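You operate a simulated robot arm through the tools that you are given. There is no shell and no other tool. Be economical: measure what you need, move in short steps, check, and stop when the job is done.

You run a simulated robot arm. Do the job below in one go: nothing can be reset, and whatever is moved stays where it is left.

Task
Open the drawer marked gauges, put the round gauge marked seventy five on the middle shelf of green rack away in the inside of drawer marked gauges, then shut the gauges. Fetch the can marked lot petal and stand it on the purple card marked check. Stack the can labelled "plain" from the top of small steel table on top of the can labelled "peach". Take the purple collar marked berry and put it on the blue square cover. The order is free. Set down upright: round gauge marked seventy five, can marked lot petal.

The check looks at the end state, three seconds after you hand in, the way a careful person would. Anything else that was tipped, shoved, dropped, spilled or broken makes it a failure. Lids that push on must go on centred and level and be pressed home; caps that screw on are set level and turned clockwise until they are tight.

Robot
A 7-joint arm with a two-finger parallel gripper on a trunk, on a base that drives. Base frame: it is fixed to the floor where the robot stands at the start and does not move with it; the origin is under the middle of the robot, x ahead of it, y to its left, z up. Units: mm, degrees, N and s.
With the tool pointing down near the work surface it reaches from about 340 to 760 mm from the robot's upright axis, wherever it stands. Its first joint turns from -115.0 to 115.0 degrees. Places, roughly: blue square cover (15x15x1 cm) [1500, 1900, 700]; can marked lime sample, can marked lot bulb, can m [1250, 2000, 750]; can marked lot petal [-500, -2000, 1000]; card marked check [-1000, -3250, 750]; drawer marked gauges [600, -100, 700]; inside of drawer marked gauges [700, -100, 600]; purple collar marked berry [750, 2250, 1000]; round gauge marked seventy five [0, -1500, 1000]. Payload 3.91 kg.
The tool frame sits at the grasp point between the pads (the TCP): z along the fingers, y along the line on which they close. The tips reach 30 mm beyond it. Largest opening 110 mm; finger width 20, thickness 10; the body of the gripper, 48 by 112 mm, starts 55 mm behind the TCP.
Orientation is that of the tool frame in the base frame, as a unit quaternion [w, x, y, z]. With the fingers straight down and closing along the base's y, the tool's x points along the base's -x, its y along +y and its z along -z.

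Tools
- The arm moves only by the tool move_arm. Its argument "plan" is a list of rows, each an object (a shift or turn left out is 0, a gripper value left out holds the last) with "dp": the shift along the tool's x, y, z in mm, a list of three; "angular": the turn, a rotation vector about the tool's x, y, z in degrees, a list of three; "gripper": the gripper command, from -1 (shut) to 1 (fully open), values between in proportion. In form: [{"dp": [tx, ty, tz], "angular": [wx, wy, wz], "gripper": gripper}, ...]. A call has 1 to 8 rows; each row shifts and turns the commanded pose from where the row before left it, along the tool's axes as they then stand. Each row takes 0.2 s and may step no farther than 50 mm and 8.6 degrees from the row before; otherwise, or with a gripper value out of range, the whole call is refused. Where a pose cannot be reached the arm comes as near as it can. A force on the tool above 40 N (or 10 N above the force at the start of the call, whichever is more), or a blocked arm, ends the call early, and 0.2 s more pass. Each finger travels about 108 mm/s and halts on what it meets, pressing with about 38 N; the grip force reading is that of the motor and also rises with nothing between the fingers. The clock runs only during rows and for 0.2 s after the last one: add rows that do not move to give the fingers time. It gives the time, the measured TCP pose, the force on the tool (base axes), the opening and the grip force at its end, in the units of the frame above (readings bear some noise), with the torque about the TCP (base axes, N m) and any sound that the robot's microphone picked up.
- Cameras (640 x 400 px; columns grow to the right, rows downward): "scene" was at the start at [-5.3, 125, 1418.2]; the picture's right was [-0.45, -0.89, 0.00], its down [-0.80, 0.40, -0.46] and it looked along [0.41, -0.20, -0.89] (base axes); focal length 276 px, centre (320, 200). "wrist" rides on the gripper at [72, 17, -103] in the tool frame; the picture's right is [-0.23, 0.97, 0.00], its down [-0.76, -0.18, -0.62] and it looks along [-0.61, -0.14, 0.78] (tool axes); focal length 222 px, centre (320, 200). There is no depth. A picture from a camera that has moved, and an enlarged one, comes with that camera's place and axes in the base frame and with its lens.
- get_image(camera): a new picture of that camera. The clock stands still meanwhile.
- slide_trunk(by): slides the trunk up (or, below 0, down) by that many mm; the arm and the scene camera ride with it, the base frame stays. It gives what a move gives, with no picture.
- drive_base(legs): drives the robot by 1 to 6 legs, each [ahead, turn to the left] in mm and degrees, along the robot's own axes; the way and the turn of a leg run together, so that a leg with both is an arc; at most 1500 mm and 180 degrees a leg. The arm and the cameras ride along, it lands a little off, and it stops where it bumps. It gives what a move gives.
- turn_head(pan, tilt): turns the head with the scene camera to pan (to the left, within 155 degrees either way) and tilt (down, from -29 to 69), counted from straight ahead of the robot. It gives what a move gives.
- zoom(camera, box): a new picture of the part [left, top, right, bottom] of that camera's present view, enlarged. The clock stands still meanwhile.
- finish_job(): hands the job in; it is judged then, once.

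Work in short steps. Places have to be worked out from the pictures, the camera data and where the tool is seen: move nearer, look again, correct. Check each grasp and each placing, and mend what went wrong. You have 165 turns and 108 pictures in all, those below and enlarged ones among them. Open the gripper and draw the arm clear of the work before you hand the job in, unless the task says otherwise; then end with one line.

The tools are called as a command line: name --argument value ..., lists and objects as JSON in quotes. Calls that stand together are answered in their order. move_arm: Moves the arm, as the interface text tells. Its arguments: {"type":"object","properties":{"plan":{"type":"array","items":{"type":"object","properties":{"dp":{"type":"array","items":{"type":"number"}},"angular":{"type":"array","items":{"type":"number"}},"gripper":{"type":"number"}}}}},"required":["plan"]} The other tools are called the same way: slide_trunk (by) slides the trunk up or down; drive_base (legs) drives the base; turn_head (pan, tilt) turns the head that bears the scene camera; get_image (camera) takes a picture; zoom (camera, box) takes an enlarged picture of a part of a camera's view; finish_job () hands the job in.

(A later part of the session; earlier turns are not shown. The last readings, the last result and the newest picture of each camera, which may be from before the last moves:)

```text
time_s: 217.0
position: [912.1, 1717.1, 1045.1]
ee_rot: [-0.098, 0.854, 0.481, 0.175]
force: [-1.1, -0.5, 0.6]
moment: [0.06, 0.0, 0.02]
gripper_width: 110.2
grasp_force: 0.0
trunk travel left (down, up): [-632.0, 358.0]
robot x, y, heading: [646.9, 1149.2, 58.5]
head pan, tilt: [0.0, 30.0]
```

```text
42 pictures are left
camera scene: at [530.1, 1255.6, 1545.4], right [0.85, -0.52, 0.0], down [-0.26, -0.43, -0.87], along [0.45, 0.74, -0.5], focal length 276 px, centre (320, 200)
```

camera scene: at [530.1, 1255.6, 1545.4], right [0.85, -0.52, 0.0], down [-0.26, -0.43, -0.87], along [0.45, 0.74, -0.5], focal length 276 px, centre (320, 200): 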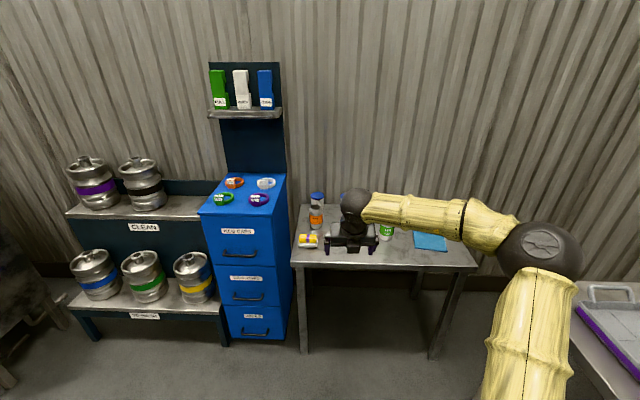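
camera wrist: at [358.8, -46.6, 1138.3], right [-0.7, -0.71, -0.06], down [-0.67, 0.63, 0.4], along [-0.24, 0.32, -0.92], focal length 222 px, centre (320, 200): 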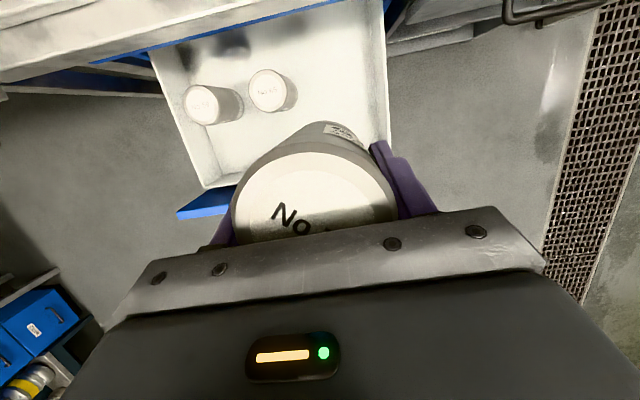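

zoom --camera "scene" --box '[190, 150, 490, 290]'

get_image --camera "wrist"

```text
2.13 times, centred on (340, 220) of scene
camera zoom: at [530.1, 1255.6, 1545.4], right [0.85, -0.52, 0.0], down [-0.26, -0.43, -0.87], along [0.45, 0.74, -0.5], focal length 589 px, centre (277, 157)
```

zoom: 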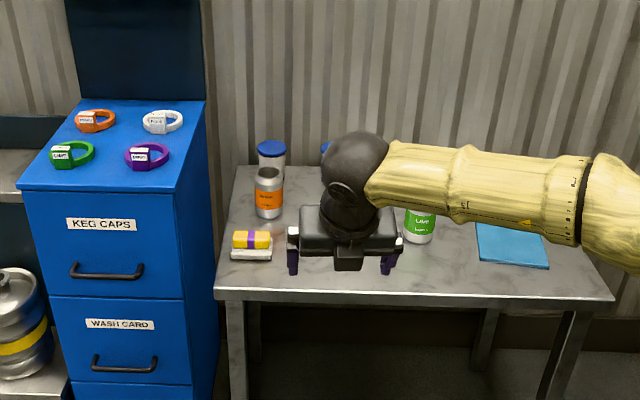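

```text
40 pictures are left
camera wrist: at [941.6, 1730.7, 1169.0], right [0.73, -0.68, -0.09], down [-0.64, -0.72, 0.27], along [-0.25, -0.14, -0.96], focal length 222 px, centre (320, 200)
```

wrist: 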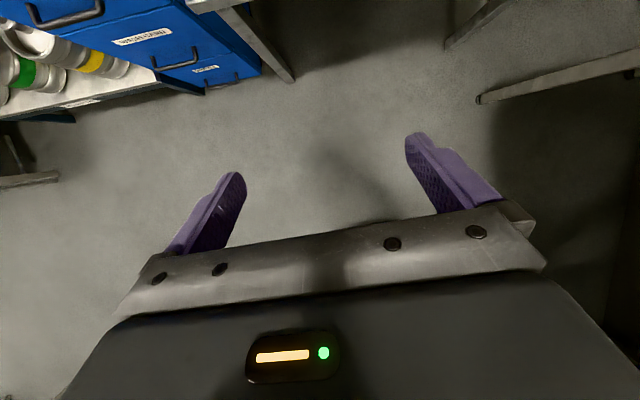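

The purple collar is near-right on the blue cabinet, about (807,2158,1020). I raise the arm and drive in front of the cabinet to look with the wrist camera.

slide_trunk --by 150

drive_base --legs '[[0, 60.5], [371, 0], [0, -61.4]]'

get_image --camera "scene"

get_image --camera "wrist"

```text
time_s: 218.8
position: [912.5, 1718.7, 1195.2]
ee_rot: [-0.099, 0.853, 0.481, 0.175]
force: [0.0, 0.0, 0.0]
moment: [0.0, -0.01, -0.01]
gripper_width: 109.9
grasp_force: 0.1
trunk travel left (down, up): [-782.0, 208.0]
robot x, y, heading: [645.9, 1145.9, 58.2]
head pan, tilt: [0.0, 30.0]
```

```text
time_s: 229.1
position: [746.8, 2039.2, 1194.4]
ee_rot: [-0.098, 0.857, 0.474, 0.177]
force: [0.6, -0.2, -0.3]
moment: [0.0, -0.03, -0.01]
gripper_width: 110.0
grasp_force: 0.1
trunk travel left (down, up): [-782.0, 208.0]
robot x, y, heading: [471.1, 1472.4, 57.5]
head pan, tilt: [0.0, 30.0]
```

```text
39 pictures are left
camera scene: at [356.8, 1583.1, 1695.5], right [0.84, -0.54, 0.0], down [-0.27, -0.42, -0.87], along [0.46, 0.73, -0.5], focal length 276 px, centre (320, 200)
```

scene: 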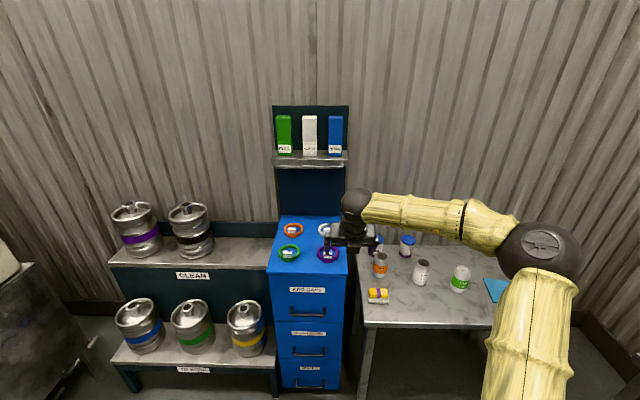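

```text
38 pictures are left
camera wrist: at [775.6, 2051.7, 1319.0], right [0.71, -0.69, -0.09], down [-0.65, -0.71, 0.27], along [-0.25, -0.13, -0.96], focal length 222 px, centre (320, 200)
```

wrist: 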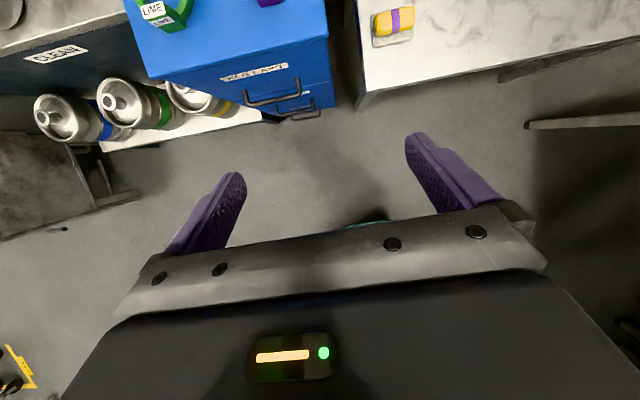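

Cabinet top is at about z 900 and the collar at about (862,2335). I lower 110 mm, shift left 60, drive 250 ahead and look.

slide_trunk --by -110

move_arm --plan '[{"dp": [0, -30, 0]}, {"dp": [0, -30, 0]}, {}]'

drive_base --legs '[[250, 0]]'

get_image --camera "wrist"

```text
time_s: 230.5
position: [748.0, 2038.9, 1084.5]
ee_rot: [-0.098, 0.857, 0.473, 0.178]
force: [-0.3, -0.1, 0.3]
moment: [0.02, -0.03, -0.01]
gripper_width: 110.0
grasp_force: 0.0
trunk travel left (down, up): [-672.0, 318.0]
robot x, y, heading: [471.3, 1477.6, 57.7]
head pan, tilt: [0.0, 30.0]
```

```text
time_s: 231.3
position: [698.3, 2072.2, 1086.4]
ee_rot: [-0.098, 0.857, 0.474, 0.176]
force: [-0.1, 1.0, 0.1]
moment: [0.02, 0.0, 0.04]
gripper_width: 110.3
grasp_force: 0.1
trunk travel left (down, up): [-672.0, 318.0]
robot x, y, heading: [471.9, 1473.9, 57.3]
head pan, tilt: [0.0, 30.0]
```

```text
time_s: 233.3
position: [835.8, 2284.7, 1086.4]
ee_rot: [-0.098, 0.858, 0.472, 0.176]
force: [0.5, 0.5, -0.3]
moment: [-0.04, 0.01, -0.02]
gripper_width: 109.9
grasp_force: 0.1
trunk travel left (down, up): [-672.0, 318.0]
robot x, y, heading: [608.6, 1689.1, 57.3]
head pan, tilt: [0.0, 30.0]
```

```text
37 pictures are left
camera wrist: at [865.3, 2297.2, 1210.3], right [0.71, -0.7, -0.09], down [-0.66, -0.7, 0.27], along [-0.25, -0.13, -0.96], focal length 222 px, centre (320, 200)
```

wrist: 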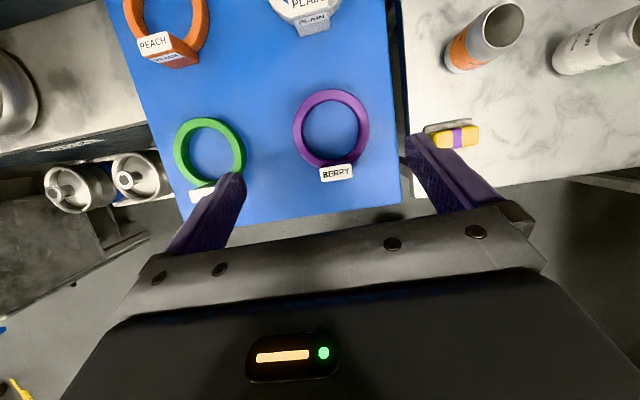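

BERRY ring is at about (863,2313), 97 mm across. I steepen to near vertical, move over its right wall, and come down part way for a closer look.

move_arm --plan '[{"angular": [0, -8.5, 0]}, {"angular": [0, -8.5, 0]}, {"dp": [18.9, 26, 2], "gripper": 0.1}, {"dp": [18.9, 26, 2]}, {"dp": [-3.3, 0, 29.8]}, {"dp": [-3.3, 0, 29.8]}, {"dp": [-3.3, 0, 29.8]}, {}]'

get_image --camera "wrist"

```text
time_s: 235.1
position: [900.6, 2287.7, 995.7]
ee_rot: [-0.025, 0.875, 0.481, 0.049]
force: [-0.1, 0.2, -0.5]
moment: [0.01, -0.01, -0.05]
gripper_width: 60.7
grasp_force: 0.1
trunk travel left (down, up): [-672.0, 318.0]
robot x, y, heading: [606.2, 1684.9, 57.3]
head pan, tilt: [0.0, 30.0]
```

```text
36 pictures are left
camera wrist: at [947.7, 2330.3, 1107.8], right [0.7, -0.71, -0.03], down [-0.59, -0.6, 0.54], along [-0.4, -0.36, -0.84], focal length 222 px, centre (320, 200)
```

wrist: 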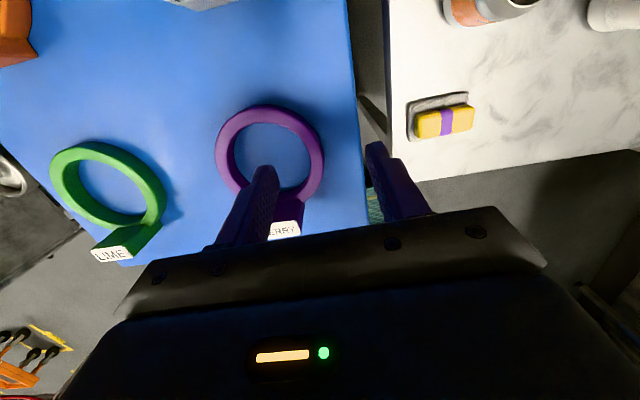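

Ring centre (864,2313), z≈931. I shift 5 mm left and descend 42 mm, then pinch the right wall.

move_arm --plan '[{"dp": [1, -5, 0]}, {"dp": [-1.7, 0, 15]}, {"dp": [-1.7, 0, 15]}, {"dp": [-1.3, 0, 12]}, {}, {"gripper": -1}, {"gripper": -1}, {"gripper": -1}]'

get_image --camera "wrist"

```text
time_s: 236.9
position: [896.3, 2292.8, 954.6]
ee_rot: [-0.026, 0.875, 0.482, 0.049]
force: [0.2, -0.2, 0.5]
moment: [0.0, 0.08, -0.02]
gripper_width: 8.5
grasp_force: 38.0
trunk travel left (down, up): [-672.0, 318.0]
robot x, y, heading: [610.7, 1687.4, 57.2]
head pan, tilt: [0.0, 30.0]
```

```text
35 pictures are left
camera wrist: at [944.6, 2334.4, 1064.9], right [0.7, -0.71, -0.03], down [-0.59, -0.6, 0.54], along [-0.4, -0.36, -0.84], focal length 222 px, centre (320, 200)
```

wrist: 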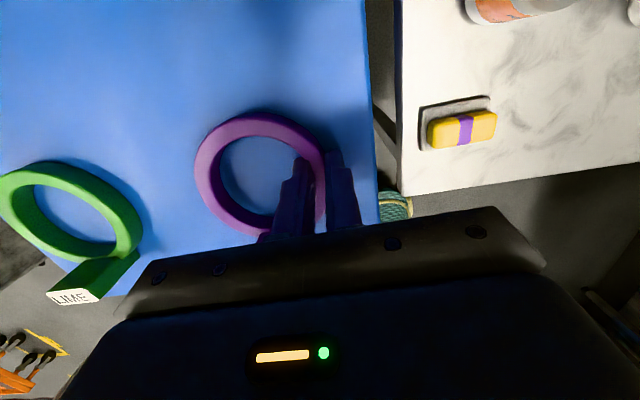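

Pinched (8.5 mm). I lift gently, raise the trunk, and carry it to the blue cover, backing off and travelling sideways with the arm pointing away from the repairs table.

move_arm --plan '[{"dp": [0.3, 0, -3]}, {"dp": [0.6, 0, -5]}, {"dp": [1, 0, -9]}, {"dp": [1.3, 0, -12]}, {}]'

slide_trunk --by 120

drive_base --legs '[[-350, 0], [0, 90], [-776, 0], [0, -90]]'

get_image --camera "scene"

get_image --camera "wrist"

```text
time_s: 238.1
position: [896.1, 2293.1, 982.7]
ee_rot: [-0.026, 0.875, 0.482, 0.048]
force: [-1.2, 0.4, -1.4]
moment: [-0.01, -0.02, -0.04]
gripper_width: 8.4
grasp_force: 38.6
trunk travel left (down, up): [-672.0, 318.0]
robot x, y, heading: [610.6, 1688.1, 57.4]
head pan, tilt: [0.0, 30.0]
```

```text
time_s: 239.6
position: [896.0, 2293.2, 1103.8]
ee_rot: [-0.026, 0.874, 0.482, 0.048]
force: [0.1, 0.1, -2.3]
moment: [0.0, -0.04, 0.01]
gripper_width: 8.6
grasp_force: 37.8
trunk travel left (down, up): [-792.0, 198.0]
robot x, y, heading: [607.9, 1688.7, 57.1]
head pan, tilt: [0.0, 30.0]
```

```text
time_s: 251.4
position: [396.4, 1311.4, 1102.5]
ee_rot: [-0.052, 0.299, 0.953, 0.016]
force: [0.1, 0.1, -1.5]
moment: [0.02, -0.07, 0.0]
gripper_width: 8.3
grasp_force: 37.8
trunk travel left (down, up): [-792.0, 198.0]
robot x, y, heading: [992.7, 995.4, 145.2]
head pan, tilt: [0.0, 30.0]
stopped in leg 3: the robot was blocked; the commanded pose is now the measured one
```

```text
34 pictures are left
camera scene: at [871.7, 889.2, 1705.3], right [0.57, 0.82, 0.0], down [0.41, -0.29, -0.87], along [-0.71, 0.49, -0.5], focal length 276 px, centre (320, 200)
```

scene: 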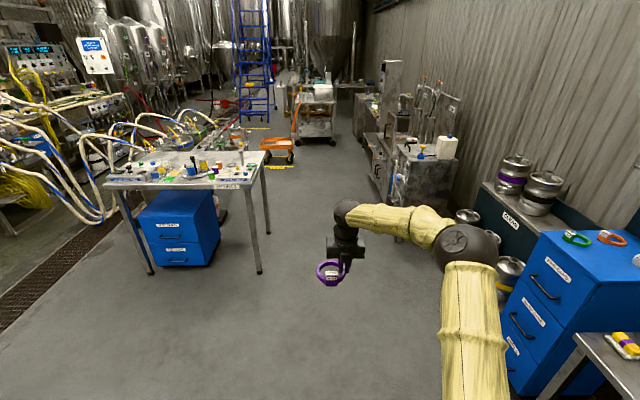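

```text
33 pictures are left
camera wrist: at [357.6, 1359.7, 1214.7], right [0.74, 0.67, -0.02], down [0.57, -0.62, 0.54], along [0.34, -0.41, -0.84], focal length 222 px, centre (320, 200)
```

wrist: 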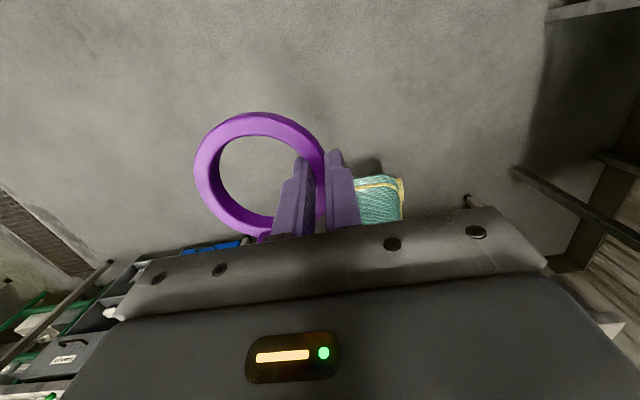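

The base bumped backing (toward the repairs table), the ring is still held. I pull forward 90, turn to face the small table and look.

drive_base --legs '[[90, 0], [0, -87.8]]'

turn_head --pan -20 --tilt 35

get_image --camera "scene"

```text
time_s: 258.0
position: [1204.4, 1651.9, 1105.4]
ee_rot: [-0.027, 0.875, 0.481, 0.049]
force: [-0.2, -0.3, -0.4]
moment: [-0.01, 0.01, 0.0]
gripper_width: 8.6
grasp_force: 38.1
trunk travel left (down, up): [-792.0, 198.0]
robot x, y, heading: [914.2, 1045.3, 57.3]
head pan, tilt: [0.0, 30.0]
```

```text
time_s: 258.8
position: [1203.6, 1651.1, 1104.7]
ee_rot: [-0.026, 0.875, 0.481, 0.048]
force: [-0.1, 0.6, -1.2]
moment: [-0.03, -0.02, 0.0]
gripper_width: 8.7
grasp_force: 37.7
trunk travel left (down, up): [-792.0, 198.0]
robot x, y, heading: [915.2, 1043.4, 57.2]
head pan, tilt: [-20.0, 35.0]
```

```text
32 pictures are left
camera scene: at [821.1, 1134.1, 1697.7], right [0.61, -0.79, 0.0], down [-0.45, -0.35, -0.82], along [0.65, 0.5, -0.57], focal length 276 px, centre (320, 200)
```

scene: 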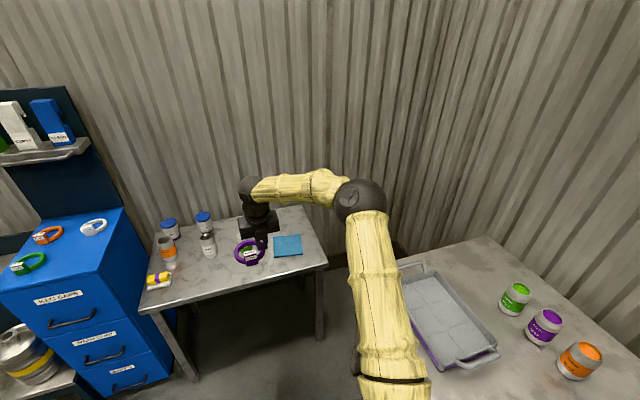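

The cover lies at roughly (1515,1870). I shift the arm right 150 and drive forward 290, then look down.

move_arm --plan '[{"dp": [0, 37, 0]}, {"dp": [0, 38, 0]}, {"dp": [0, 37, 0]}, {"dp": [0, 38, 0]}, {}]'

drive_base --legs '[[290, 0]]'

get_image --camera "wrist"

```text
time_s: 260.0
position: [1331.4, 1572.9, 1102.9]
ee_rot: [-0.026, 0.875, 0.48, 0.048]
force: [-0.3, -0.2, -0.6]
moment: [-0.06, -0.03, 0.02]
gripper_width: 8.4
grasp_force: 38.1
trunk travel left (down, up): [-792.0, 198.0]
robot x, y, heading: [912.2, 1051.9, 57.2]
head pan, tilt: [-20.0, 35.0]
```

```text
time_s: 262.2
position: [1489.9, 1816.4, 1103.3]
ee_rot: [-0.026, 0.876, 0.479, 0.048]
force: [0.2, 0.8, -0.2]
moment: [-0.04, 0.0, -0.01]
gripper_width: 8.3
grasp_force: 37.5
trunk travel left (down, up): [-792.0, 198.0]
robot x, y, heading: [1073.2, 1295.4, 57.8]
head pan, tilt: [-20.0, 35.0]
```

```text
31 pictures are left
camera wrist: at [1539.2, 1858.6, 1214.4], right [0.7, -0.72, -0.02], down [-0.59, -0.6, 0.54], along [-0.4, -0.36, -0.84], focal length 222 px, centre (320, 200)
```

wrist: 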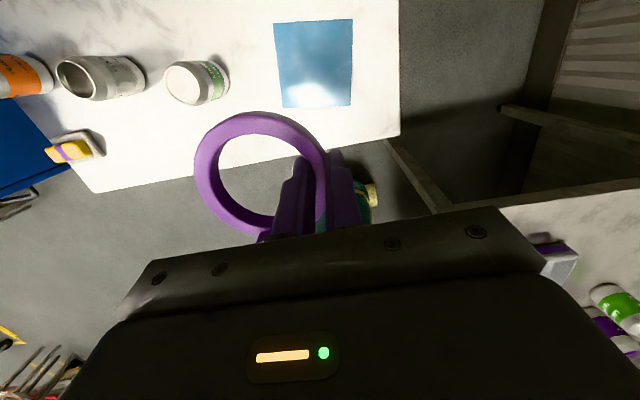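

Cover centre at (1516,1869), z≈700. To keep the elbow away from the repairs table I reposition the base further left, then reach right.

drive_base --legs '[[-200, 0], [0, 30.2], [370, 0], [0, -30.4]]'

move_arm --plan '[{"dp": [-9, 27, -1]}, {"dp": [-9, 27, -1]}, {"dp": [-9, 27, -1]}, {"dp": [-9, 27, -1]}, {"dp": [-9, 27, -1]}, {"dp": [-9, 27, -1]}, {"dp": [-9, 27, -1]}, {}]'

get_image --camera "scene"

```text
time_s: 270.4
position: [1398.3, 2021.2, 1102.5]
ee_rot: [-0.027, 0.875, 0.481, 0.048]
force: [-0.8, -0.5, -1.1]
moment: [-0.01, -0.05, 0.0]
gripper_width: 8.4
grasp_force: 38.2
trunk travel left (down, up): [-792.0, 198.0]
robot x, y, heading: [980.9, 1498.4, 57.4]
head pan, tilt: [-20.0, 35.0]
```

```text
time_s: 272.2
position: [1525.8, 1866.9, 1104.1]
ee_rot: [-0.027, 0.875, 0.481, 0.047]
force: [0.4, -0.3, -1.1]
moment: [-0.06, -0.06, 0.01]
gripper_width: 8.6
grasp_force: 38.3
trunk travel left (down, up): [-792.0, 198.0]
robot x, y, heading: [982.7, 1497.3, 57.3]
head pan, tilt: [-20.0, 35.0]
```

```text
30 pictures are left
camera scene: at [888.2, 1583.9, 1697.7], right [0.61, -0.79, 0.0], down [-0.46, -0.35, -0.82], along [0.65, 0.5, -0.57], focal length 276 px, centre (320, 200)
```

scene: 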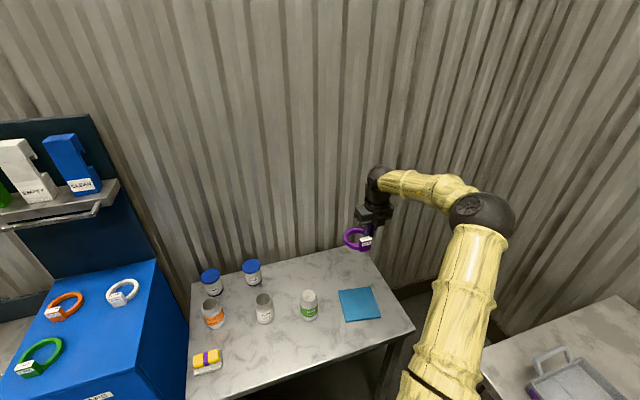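

Clear view. I trim 31 right and 11 back, then lower 310 mm.

move_arm --plan '[{"dp": [-5.5, 15.5, -0.5]}, {"dp": [-5.5, 15.5, -0.5]}, {}]'

slide_trunk --by -310

get_image --camera "wrist"

```text
time_s: 273.0
position: [1544.5, 1841.1, 1104.0]
ee_rot: [-0.026, 0.875, 0.482, 0.047]
force: [-0.2, 0.1, -0.4]
moment: [-0.02, 0.0, 0.02]
gripper_width: 8.3
grasp_force: 37.9
trunk travel left (down, up): [-792.0, 198.0]
robot x, y, heading: [981.2, 1495.0, 57.6]
head pan, tilt: [-20.0, 35.0]
```

```text
time_s: 276.1
position: [1544.1, 1841.3, 793.8]
ee_rot: [-0.027, 0.875, 0.481, 0.048]
force: [0.0, -0.5, -1.1]
moment: [-0.04, -0.01, 0.02]
gripper_width: 8.5
grasp_force: 38.2
trunk travel left (down, up): [-482.0, 508.0]
robot x, y, heading: [982.8, 1499.3, 57.4]
head pan, tilt: [-20.0, 35.0]
```

```text
29 pictures are left
camera wrist: at [1592.6, 1882.4, 905.6], right [0.7, -0.71, -0.02], down [-0.59, -0.6, 0.54], along [-0.4, -0.36, -0.84], focal length 222 px, centre (320, 200)
```

wrist: 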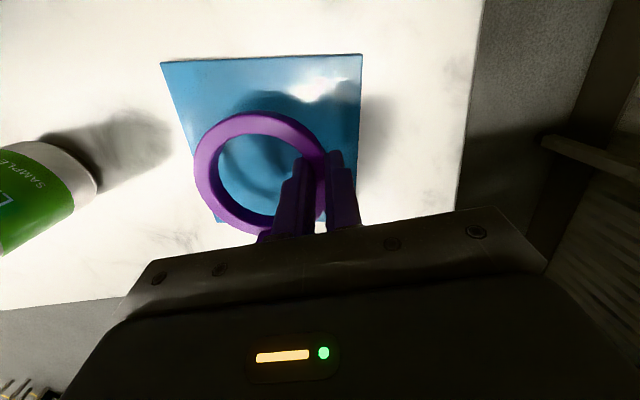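

Ring needs about 10 mm left and 14 mm back to be centred on the cover; then I creep down.

move_arm --plan '[{"dp": [-14, -10, -1.5]}, {"dp": [-1.3, 0, 12]}, {"dp": [-1.3, 0, 12]}, {"dp": [-0.6, 0, 6]}, {"dp": [-0.4, 0, 4]}, {"dp": [-0.4, 0, 4]}, {"dp": [-0.4, 0, 4]}, {}]'

```text
time_s: 277.6
position: [1531.0, 1836.0, 760.5]
ee_rot: [-0.027, 0.876, 0.479, 0.055]
force: [-0.3, 0.2, 17.2]
moment: [-0.39, 0.53, 0.07]
gripper_width: 8.4
grasp_force: 37.9
trunk travel left (down, up): [-482.0, 508.0]
robot x, y, heading: [981.6, 1499.3, 57.6]
head pan, tilt: [-20.0, 35.0]
stopped in row 7: the force on the tool passed its limit at 43 N (the readings are from after the stop); the commanded pose is now the measured one
```

Contact at z 760. I ease, open to 35 mm and rise, then view.

move_arm --plan '[{"dp": [0.3, 0, -2.5]}, {}, {"gripper": -0.4}, {"gripper": -0.4}, {}, {"dp": [1, 0, -10]}, {"dp": [3, 0, -30]}, {"dp": [4, 0, -40]}]'

get_image --camera "wrist"

```text
time_s: 279.4
position: [1530.7, 1834.4, 841.3]
ee_rot: [-0.026, 0.875, 0.48, 0.052]
force: [-0.1, -0.3, -0.2]
moment: [-0.02, -0.02, 0.01]
gripper_width: 33.0
grasp_force: 0.1
trunk travel left (down, up): [-482.0, 508.0]
robot x, y, heading: [980.5, 1498.2, 57.4]
head pan, tilt: [-20.0, 35.0]
```

```text
28 pictures are left
camera wrist: at [1577.1, 1875.5, 953.3], right [0.7, -0.71, -0.02], down [-0.6, -0.6, 0.53], along [-0.39, -0.36, -0.85], focal length 222 px, centre (320, 200)
```

wrist: 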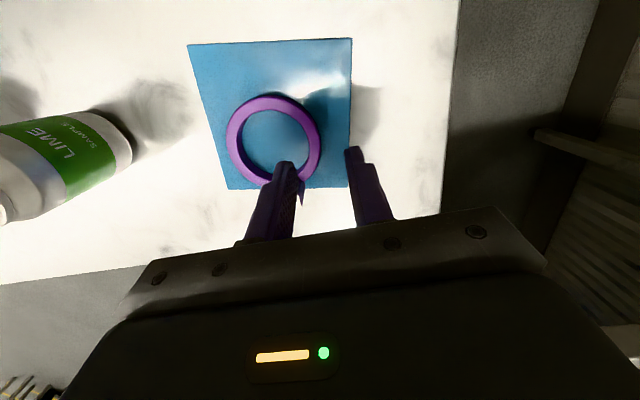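

Ring sits within the cover. Now I reposition left for the PLAIN can (about (1252,2127)) and look.

slide_trunk --by 230

drive_base --legs '[[-200, 0], [0, 40.4], [263, 0], [0, -40.4]]'

move_arm --plan '[{"dp": [14, -32, 1.5], "gripper": 0.8}, {"dp": [14, -32, 1.5]}, {"dp": [14, -32, 1.5]}, {"dp": [14, -32, 1.5]}, {"dp": [14, -32, 1.5]}, {"dp": [14, -32, 1.5]}, {"dp": [11, -31, 1]}, {}]'

get_image --camera "wrist"

```text
time_s: 281.9
position: [1529.6, 1835.0, 1071.5]
ee_rot: [-0.027, 0.875, 0.48, 0.053]
force: [0.5, 0.0, 1.1]
moment: [0.02, 0.01, -0.04]
gripper_width: 33.3
grasp_force: 0.1
trunk travel left (down, up): [-712.0, 278.0]
robot x, y, heading: [983.8, 1494.9, 57.5]
head pan, tilt: [-20.0, 35.0]
```

```text
time_s: 290.6
position: [1391.6, 1920.7, 1071.4]
ee_rot: [-0.026, 0.877, 0.477, 0.053]
force: [-0.2, -0.5, 0.0]
moment: [0.01, 0.02, -0.01]
gripper_width: 33.0
grasp_force: 0.2
trunk travel left (down, up): [-712.0, 278.0]
robot x, y, heading: [839.0, 1592.1, 56.7]
head pan, tilt: [-20.0, 35.0]
```

```text
time_s: 292.4
position: [1254.6, 2119.6, 1071.3]
ee_rot: [-0.026, 0.877, 0.476, 0.052]
force: [0.3, -0.7, 0.7]
moment: [0.03, 0.03, 0.0]
gripper_width: 99.0
grasp_force: 0.0
trunk travel left (down, up): [-712.0, 278.0]
robot x, y, heading: [839.8, 1587.7, 56.9]
head pan, tilt: [-20.0, 35.0]
```

```text
27 pictures are left
camera wrist: at [1302.1, 2161.4, 1184.1], right [0.69, -0.72, -0.02], down [-0.6, -0.6, 0.53], along [-0.39, -0.35, -0.85], focal length 222 px, centre (320, 200)
```

wrist: 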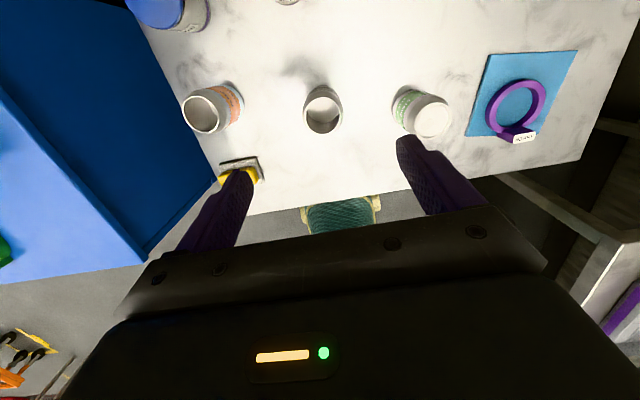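

zoom --camera "scene" --box '[220, 230, 400, 390]'

```text
2.50 times, centred on (310, 310) of scene
camera zoom: at [747.8, 1674.9, 1617.7], right [0.6, -0.8, 0.0], down [-0.46, -0.34, -0.82], along [0.65, 0.49, -0.57], focal length 690 px, centre (345, -75)
```

zoom: 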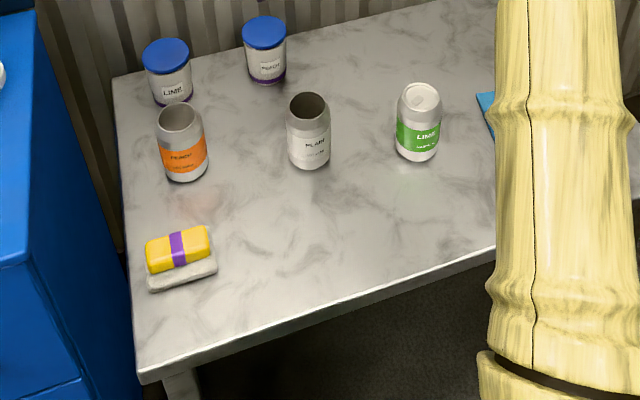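

PLAIN and PEACH are open cans; plain at (1251,2120), peach at (1126,2252). I lower over PLAIN with fingers either side.

slide_trunk --by -230

move_arm --plan '[{"dp": [0, -3, 0]}, {"dp": [-1, 0, 10]}, {"dp": [-2, 0, 18]}, {"dp": [-2, 0, 18]}, {"dp": [-2, 0, 17]}, {}]'

get_image --camera "wrist"

```text
time_s: 294.8
position: [1254.8, 2121.3, 842.2]
ee_rot: [-0.027, 0.877, 0.477, 0.053]
force: [-0.4, -0.1, 0.3]
moment: [-0.01, -0.01, 0.02]
gripper_width: 98.7
grasp_force: 0.1
trunk travel left (down, up): [-482.0, 508.0]
robot x, y, heading: [836.1, 1588.6, 56.8]
head pan, tilt: [-20.0, 35.0]
```

```text
time_s: 296.2
position: [1250.5, 2121.1, 782.0]
ee_rot: [-0.027, 0.877, 0.477, 0.054]
force: [-0.4, -0.1, 15.0]
moment: [-0.33, 0.26, 0.01]
gripper_width: 99.0
grasp_force: 0.0
trunk travel left (down, up): [-482.0, 508.0]
robot x, y, heading: [839.1, 1591.1, 56.8]
head pan, tilt: [-20.0, 35.0]
```

```text
25 pictures are left
camera wrist: at [1298.4, 2161.4, 893.1], right [0.69, -0.72, -0.02], down [-0.6, -0.6, 0.53], along [-0.39, -0.35, -0.85], focal length 222 px, centre (320, 200)
```

wrist: 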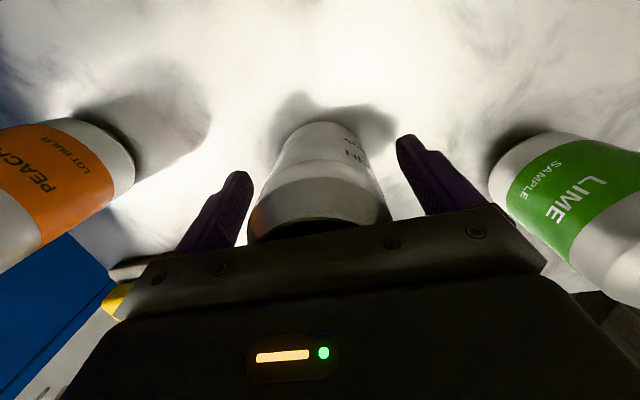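

The palm lightly touches the rim (15 N). I raise 5 mm and grip, then test-lift slowly.

move_arm --plan '[{"dp": [0.5, 0, -5]}, {}, {"gripper": -1}, {"gripper": -1}, {"gripper": -1}, {}]'

move_arm --plan '[{"dp": [0.1, 0, -1]}, {"dp": [0.2, 0, -2]}, {"dp": [0.3, 0, -3]}, {"dp": [0.5, 0, -5]}, {"dp": [0.7, 0, -7]}, {"dp": [0.9, 0, -9]}, {}]'

```text
time_s: 297.6
position: [1252.3, 2121.5, 784.9]
ee_rot: [-0.028, 0.877, 0.477, 0.053]
force: [-0.6, 0.3, -0.5]
moment: [0.0, 0.04, -0.01]
gripper_width: 63.6
grasp_force: 37.3
trunk travel left (down, up): [-482.0, 508.0]
robot x, y, heading: [840.4, 1589.0, 56.8]
head pan, tilt: [-20.0, 35.0]
```

```text
time_s: 299.2
position: [1251.2, 2121.0, 811.6]
ee_rot: [-0.027, 0.877, 0.477, 0.053]
force: [0.4, -0.1, 0.2]
moment: [-0.03, 0.0, 0.0]
gripper_width: 63.7
grasp_force: 38.2
trunk travel left (down, up): [-482.0, 508.0]
robot x, y, heading: [839.6, 1590.4, 56.8]
head pan, tilt: [-20.0, 35.0]
```

Lifted cleanly. I raise 150 mm more and shift over PEACH.

slide_trunk --by 150

move_arm --plan '[{"dp": [6, -25, 0.7]}, {"dp": [6, -25, 0.7]}, {"dp": [6.5, -25.5, 0.7]}, {"dp": [6.5, -25.5, 0.7]}, {"dp": [6.5, -25.5, 0.7]}, {"dp": [6.5, -25.5, 0.7]}, {"dp": [6, -25.5, 0.7]}, {}]'

get_image --camera "wrist"

get_image --camera "scene"

```text
time_s: 301.0
position: [1251.4, 2122.7, 960.2]
ee_rot: [-0.027, 0.877, 0.477, 0.052]
force: [-1.0, 0.5, -0.7]
moment: [0.0, -0.02, 0.0]
gripper_width: 64.1
grasp_force: 37.8
trunk travel left (down, up): [-632.0, 358.0]
robot x, y, heading: [838.4, 1589.5, 56.8]
head pan, tilt: [-20.0, 35.0]
```

```text
time_s: 302.8
position: [1125.6, 2253.0, 958.7]
ee_rot: [-0.026, 0.877, 0.477, 0.053]
force: [-0.4, 0.1, 0.0]
moment: [-0.01, 0.03, 0.0]
gripper_width: 64.1
grasp_force: 38.2
trunk travel left (down, up): [-632.0, 358.0]
robot x, y, heading: [840.0, 1590.2, 57.0]
head pan, tilt: [-20.0, 35.0]
```

```text
24 pictures are left
camera wrist: at [1173.4, 2293.7, 1071.4], right [0.69, -0.72, -0.02], down [-0.6, -0.6, 0.53], along [-0.39, -0.35, -0.85], focal length 222 px, centre (320, 200)
```

wrist: 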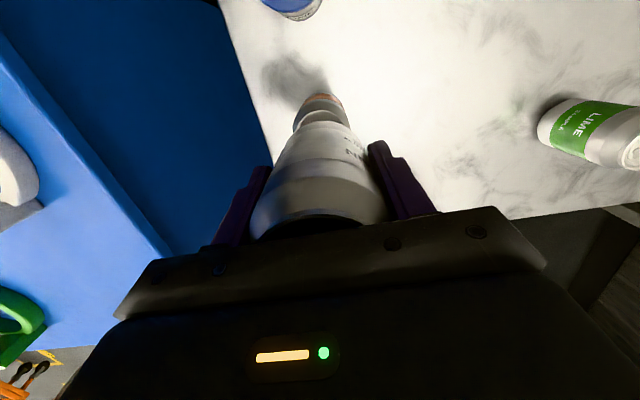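

```text
23 pictures are left
camera scene: at [747.6, 1675.4, 1537.7], right [0.6, -0.8, 0.0], down [-0.46, -0.34, -0.82], along [0.65, 0.49, -0.57], focal length 276 px, centre (320, 200)
```

scene: 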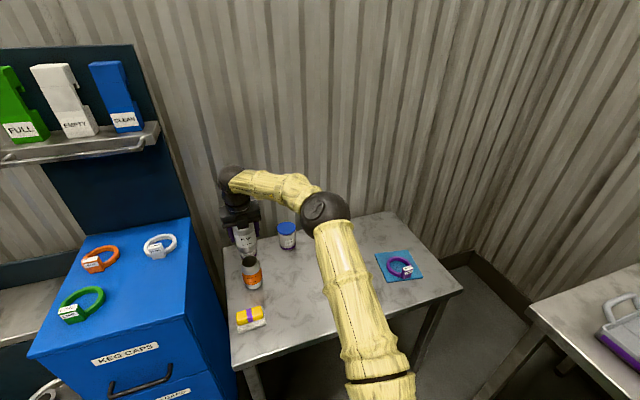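

Alignment over PEACH looks right within a couple of mm. I lower, then creep until contact.

move_arm --plan '[{"dp": [1, 0, 10]}, {"dp": [-1, 0, 10]}, {"dp": [-1, 0, 10]}, {"dp": [-0.8, 0, 8]}, {"dp": [-0.3, 0, 4]}, {"dp": [-0.3, 0, 3]}, {"dp": [-0.3, 0, 3]}, {}]'

```text
time_s: 304.6
position: [1127.4, 2256.9, 911.6]
ee_rot: [-0.026, 0.877, 0.477, 0.052]
force: [0.1, 0.6, -1.3]
moment: [-0.03, -0.01, 0.0]
gripper_width: 63.9
grasp_force: 37.7
trunk travel left (down, up): [-632.0, 358.0]
robot x, y, heading: [838.4, 1587.2, 56.9]
head pan, tilt: [-20.0, 35.0]
```

move_arm --plan '[{"dp": [-1, 0, 2.5]}, {"dp": [-0.3, 0, 2.5]}, {"dp": [-0.3, 0, 2.5]}, {"dp": [-0.3, 0, 2.5]}, {"dp": [-0.2, 0, 2]}, {"dp": [-0.2, 0, 2]}]'

```text
time_s: 306.0
position: [1129.6, 2257.4, 898.7]
ee_rot: [-0.027, 0.877, 0.477, 0.053]
force: [-0.4, -0.3, 0.5]
moment: [-0.01, 0.01, -0.02]
gripper_width: 63.7
grasp_force: 38.6
trunk travel left (down, up): [-632.0, 358.0]
robot x, y, heading: [842.5, 1587.2, 56.9]
head pan, tilt: [-20.0, 35.0]
```

move_arm --plan '[{"dp": [-0.2, 0, 2]}, {"dp": [-0.2, 0, 2]}, {"dp": [-0.2, 0, 2]}, {"dp": [-0.2, 0, 2]}]'

get_image --camera "wrist"

zoom --camera "scene" --box '[200, 210, 300, 300]'

```text
time_s: 307.0
position: [1128.7, 2256.2, 895.9]
ee_rot: [-0.03, 0.878, 0.475, 0.056]
force: [1.8, 1.9, 38.6]
moment: [-0.37, 0.31, 0.01]
gripper_width: 63.8
grasp_force: 38.9
trunk travel left (down, up): [-632.0, 358.0]
robot x, y, heading: [840.0, 1586.6, 56.7]
head pan, tilt: [-20.0, 35.0]
```

```text
22 pictures are left
camera wrist: at [1175.3, 2296.1, 1007.9], right [0.69, -0.72, -0.03], down [-0.6, -0.6, 0.52], along [-0.39, -0.35, -0.85], focal length 222 px, centre (320, 200)
```

wrist: 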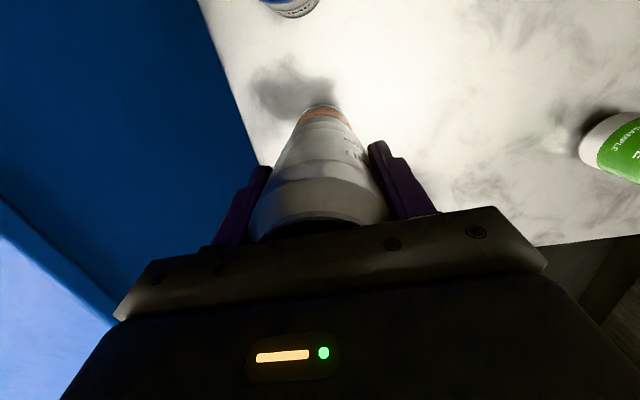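

```text
4.44 times, centred on (250, 255) of scene
camera zoom: at [745.9, 1671.0, 1538.3], right [0.6, -0.8, 0.0], down [-0.46, -0.34, -0.82], along [0.66, 0.49, -0.57], focal length 1226 px, centre (631, -44)
```

zoom: 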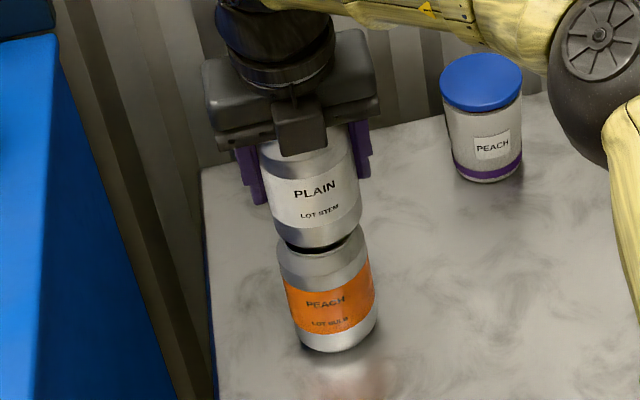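

zoom --camera "wrist" --box '[240, 85, 400, 185]'

```text
4.00 times, centred on (320, 135) of wrist
camera zoom: at [1175.3, 2296.1, 1007.9], right [0.69, -0.72, -0.03], down [-0.6, -0.6, 0.52], along [-0.39, -0.35, -0.85], focal length 888 px, centre (320, 460)
```

zoom: 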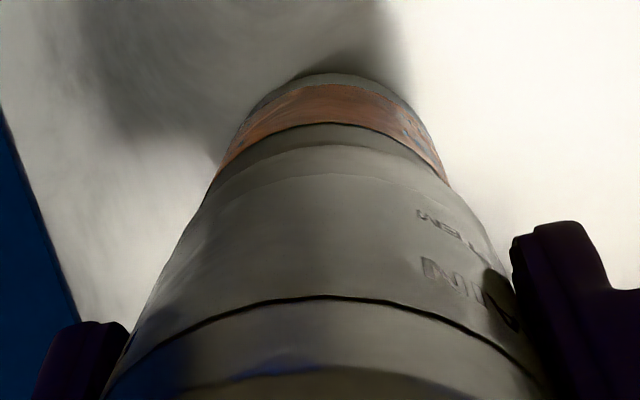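

Lateral alignment is within about 2 mm and the can is seated (38 N). I ease off to near zero load and release slowly.

move_arm --plan '[{"dp": [0.1, 0, -1.5]}, {"dp": [0.1, 0, -1]}, {}]'

```text
time_s: 307.8
position: [1127.6, 2256.9, 895.0]
ee_rot: [-0.028, 0.877, 0.476, 0.055]
force: [1.3, 2.9, 33.1]
moment: [-0.07, 0.2, 0.02]
gripper_width: 63.7
grasp_force: 38.7
trunk travel left (down, up): [-632.0, 358.0]
robot x, y, heading: [843.4, 1587.4, 56.9]
head pan, tilt: [-20.0, 35.0]
```

move_arm --plan '[{"dp": [0.1, 0, -1.5]}, {"dp": [0.1, 0, -1.5]}, {}]'

```text
time_s: 308.6
position: [1127.0, 2255.6, 895.4]
ee_rot: [-0.027, 0.877, 0.477, 0.052]
force: [1.8, 0.2, 17.7]
moment: [-0.08, 0.04, 0.03]
gripper_width: 63.7
grasp_force: 38.1
trunk travel left (down, up): [-632.0, 358.0]
robot x, y, heading: [838.1, 1592.0, 56.7]
head pan, tilt: [-20.0, 35.0]
```

move_arm --plan '[{"dp": [0.1, 0, -1.3]}, {}]'

move_arm --plan '[{"gripper": 0.25}, {"gripper": 0.35}, {"gripper": 0.5}, {"gripper": 0.6}, {}]'

zoom --camera "scene" --box '[200, 210, 300, 300]'

```text
time_s: 309.2
position: [1126.4, 2256.9, 895.6]
ee_rot: [-0.027, 0.877, 0.477, 0.052]
force: [0.7, -0.1, 6.4]
moment: [-0.19, 0.02, -0.03]
gripper_width: 63.9
grasp_force: 38.2
trunk travel left (down, up): [-632.0, 358.0]
robot x, y, heading: [841.5, 1588.4, 56.9]
head pan, tilt: [-20.0, 35.0]
```

```text
time_s: 310.4
position: [1127.6, 2257.7, 897.1]
ee_rot: [-0.026, 0.877, 0.476, 0.053]
force: [-0.2, -0.9, 4.8]
moment: [-0.07, 0.05, 0.01]
gripper_width: 87.9
grasp_force: 0.0
trunk travel left (down, up): [-632.0, 358.0]
robot x, y, heading: [841.7, 1589.5, 57.0]
head pan, tilt: [-20.0, 35.0]
```

```text
4.44 times, centred on (250, 255) of scene
camera zoom: at [747.4, 1674.7, 1537.7], right [0.6, -0.8, 0.0], down [-0.46, -0.34, -0.82], along [0.65, 0.49, -0.57], focal length 1226 px, centre (631, -44)
```

zoom: 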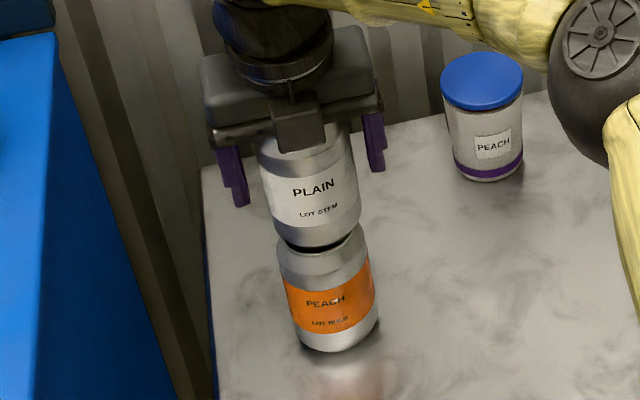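

The stack stands. I rise straight up slowly and check.

move_arm --plan '[{"dp": [0.1, 0, -1]}, {"dp": [0.3, 0, -3]}, {"dp": [0.5, 0, -5]}, {"dp": [1, 0, -10]}, {"dp": [2.5, 0, -25]}, {"dp": [4, 0, -40]}, {"dp": [4, 0, -40]}, {}]'

zoom --camera "scene" --box '[190, 200, 310, 300]'

```text
time_s: 312.2
position: [1127.8, 2255.8, 1019.9]
ee_rot: [-0.026, 0.877, 0.477, 0.052]
force: [-0.5, 0.8, 0.3]
moment: [-0.01, -0.01, -0.05]
gripper_width: 87.6
grasp_force: 0.1
trunk travel left (down, up): [-632.0, 358.0]
robot x, y, heading: [838.4, 1587.4, 56.9]
head pan, tilt: [-20.0, 35.0]
```

```text
4.00 times, centred on (250, 250) of scene
camera zoom: at [747.6, 1675.3, 1537.7], right [0.6, -0.8, 0.0], down [-0.46, -0.34, -0.82], along [0.65, 0.49, -0.57], focal length 1104 px, centre (600, 0)
```

zoom: 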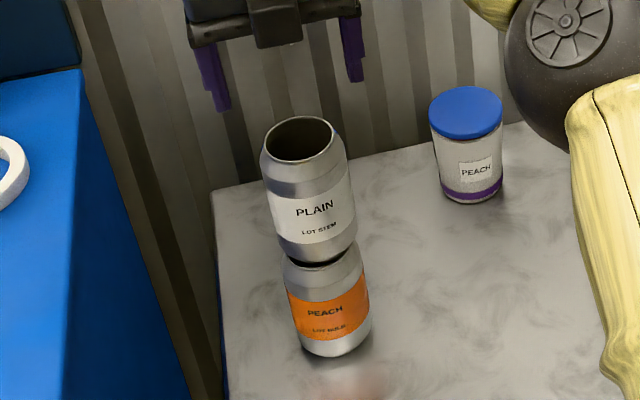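

PLAIN is stacked level on PEACH. Now I back off and drive along the room to the packing table with the cans.

drive_base --legs '[[-400, 0], [0, 180], [1500, 0], [1500, 0], [290, 0], [0, 90.5]]'

turn_head --pan 0 --tilt 35

get_image --camera "scene"

```text
time_s: 349.8
position: [-726.4, -1756.8, 1019.9]
ee_rot: [0.021, 0.946, -0.319, 0.056]
force: [-0.6, -0.8, 0.4]
moment: [-0.03, 0.0, 0.03]
gripper_width: 88.1
grasp_force: 0.1
trunk travel left (down, up): [-632.0, 358.0]
robot x, y, heading: [-1368.0, -1418.6, -37.3]
head pan, tilt: [-20.0, 35.0]
```

```text
time_s: 350.7
position: [-725.8, -1756.6, 1020.6]
ee_rot: [0.021, 0.945, -0.32, 0.056]
force: [0.1, -0.8, 0.2]
moment: [0.0, -0.01, 0.01]
gripper_width: 88.1
grasp_force: 0.1
trunk travel left (down, up): [-632.0, 358.0]
robot x, y, heading: [-1370.0, -1415.8, -37.2]
head pan, tilt: [0.0, 35.0]
```

```text
17 pictures are left
camera scene: at [-1255.2, -1314.9, 1537.7], right [-0.61, -0.79, 0.0], down [-0.46, 0.35, -0.82], along [0.65, -0.5, -0.57], focal length 276 px, centre (320, 200)
```

scene: 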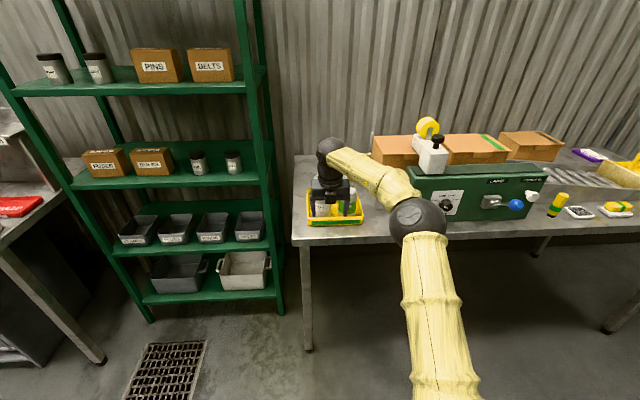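

The robot drifted a little; I straighten heading, raise a bit, drive 220 forward with the arm shifted right, and look from above the tray.

slide_trunk --by 80

drive_base --legs '[[0, 4.6], [220, 0]]'

move_arm --plan '[{"dp": [0, 35, 0]}, {"dp": [0, 35, 0]}, {"dp": [0, 30, 0]}, {}]'

get_image --camera "wrist"

```text
time_s: 351.8
position: [-725.5, -1757.1, 1099.8]
ee_rot: [0.02, 0.946, -0.319, 0.056]
force: [-0.2, 0.2, 0.3]
moment: [0.01, 0.0, 0.0]
gripper_width: 88.2
grasp_force: 0.1
trunk travel left (down, up): [-712.0, 278.0]
robot x, y, heading: [-1370.0, -1420.3, -37.4]
head pan, tilt: [0.0, 35.0]
```

```text
time_s: 354.3
position: [-513.7, -1820.5, 1099.1]
ee_rot: [0.017, 0.959, -0.278, 0.056]
force: [0.2, 0.3, -1.0]
moment: [0.02, 0.03, 0.01]
gripper_width: 87.9
grasp_force: 0.0
trunk travel left (down, up): [-712.0, 278.0]
robot x, y, heading: [-1180.8, -1539.4, -32.5]
head pan, tilt: [0.0, 35.0]
```

```text
time_s: 355.3
position: [-566.1, -1903.8, 1099.6]
ee_rot: [0.018, 0.958, -0.279, 0.056]
force: [0.8, 0.1, 0.8]
moment: [-0.01, 0.02, 0.0]
gripper_width: 87.7
grasp_force: 0.0
trunk travel left (down, up): [-712.0, 278.0]
robot x, y, heading: [-1181.5, -1535.2, -32.5]
head pan, tilt: [0.0, 35.0]
```

```text
16 pictures are left
camera wrist: at [-523.9, -1950.2, 1211.5], right [-0.71, -0.7, -0.02], down [-0.6, 0.6, 0.53], along [-0.36, 0.39, -0.85], focal length 222 px, centre (320, 200)
```

wrist: 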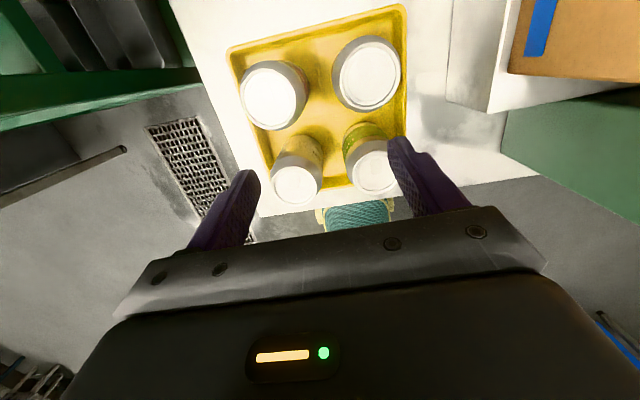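

BERRY (lot petal) top is at about (-508,-1895,984); next can 89 mm away. I narrow the opening to about 79 mm, align, lower to just above it and check.

move_arm --plan '[{"dp": [22, -20, 2.3], "gripper": 0.44}, {"dp": [22, -19, 2.3]}, {"dp": [-3.6, 0, 32]}, {"dp": [-3.6, 0, 32]}, {}]'

get_image --camera "wrist"

```text
time_s: 356.5
position: [-508.4, -1895.9, 1035.3]
ee_rot: [0.019, 0.959, -0.279, 0.057]
force: [-0.6, -1.0, -0.7]
moment: [0.0, 0.02, -0.01]
gripper_width: 79.4
grasp_force: 0.1
trunk travel left (down, up): [-712.0, 278.0]
robot x, y, heading: [-1181.4, -1539.6, -32.5]
head pan, tilt: [0.0, 35.0]
```

```text
15 pictures are left
camera wrist: at [-466.3, -1942.6, 1146.9], right [-0.71, -0.7, -0.02], down [-0.6, 0.6, 0.53], along [-0.36, 0.39, -0.85], focal length 222 px, centre (320, 200)
```

wrist: 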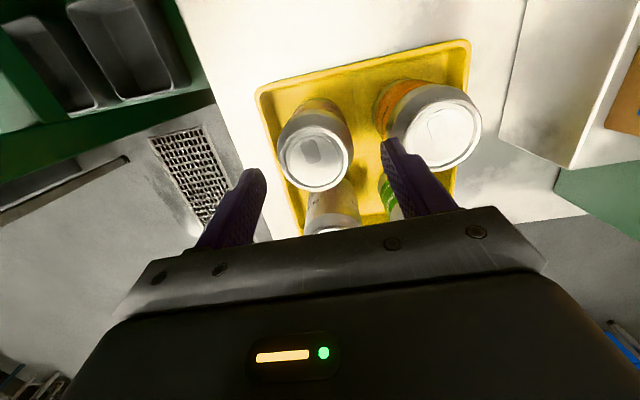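

Berry is 5 mm left of TCP. I correct and descend 92 mm between the cans.

move_arm --plan '[{"dp": [0, -5, 0]}, {"dp": [-2, 0, 18]}, {"dp": [-2, 0, 18]}, {"dp": [-2, 0, 18]}, {"dp": [-2, 0, 18]}, {"dp": [-2, 0, 18]}, {}]'

get_image --camera "wrist"

```text
time_s: 358.1
position: [-506.2, -1892.9, 945.5]
ee_rot: [0.017, 0.959, -0.278, 0.057]
force: [0.6, 0.2, 0.9]
moment: [0.02, 0.01, -0.02]
gripper_width: 79.3
grasp_force: 0.2
trunk travel left (down, up): [-712.0, 278.0]
robot x, y, heading: [-1178.4, -1540.4, -32.4]
head pan, tilt: [0.0, 35.0]
```

```text
14 pictures are left
camera wrist: at [-463.5, -1938.8, 1056.9], right [-0.71, -0.7, -0.02], down [-0.6, 0.6, 0.53], along [-0.36, 0.39, -0.85], focal length 222 px, centre (320, 200)
```

wrist: 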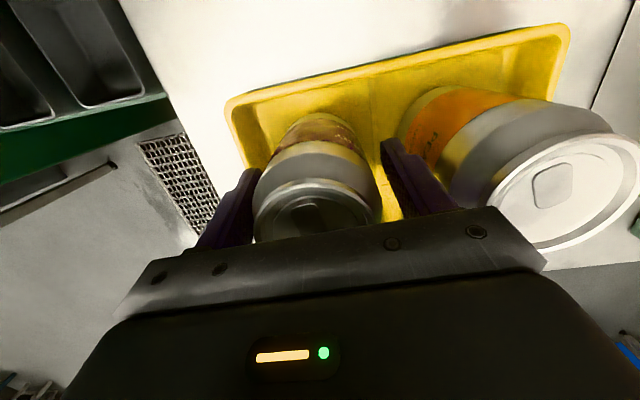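

In place. I grip and lift slowly.

move_arm --plan '[{"gripper": -1}, {"gripper": -1}, {"gripper": -1}, {}, {"dp": [0.1, 0, -1]}, {"dp": [0.2, 0, -2]}, {"dp": [0.3, 0, -3]}, {"dp": [0.4, 0, -4]}]'

move_arm --plan '[{"dp": [0.6, 0, -6]}, {"dp": [0.8, 0, -8]}, {"dp": [0.8, 0, -8]}, {"dp": [0.8, 0, -8]}, {"dp": [0.8, 0, -8]}, {"dp": [0.8, 0, -8]}, {"dp": [0.8, 0, -8]}, {}]'

```text
time_s: 359.9
position: [-505.4, -1892.5, 956.2]
ee_rot: [0.018, 0.959, -0.278, 0.055]
force: [-0.7, -0.7, -4.0]
moment: [0.0, -0.03, 0.03]
gripper_width: 65.0
grasp_force: 38.3
trunk travel left (down, up): [-712.0, 278.0]
robot x, y, heading: [-1182.1, -1539.4, -32.4]
head pan, tilt: [0.0, 35.0]
```

```text
time_s: 361.7
position: [-506.7, -1892.0, 1009.7]
ee_rot: [0.017, 0.959, -0.279, 0.056]
force: [0.2, -0.7, -3.2]
moment: [0.01, -0.01, 0.04]
gripper_width: 65.1
grasp_force: 38.2
trunk travel left (down, up): [-712.0, 278.0]
robot x, y, heading: [-1183.3, -1531.5, -32.3]
head pan, tilt: [0.0, 35.0]
```

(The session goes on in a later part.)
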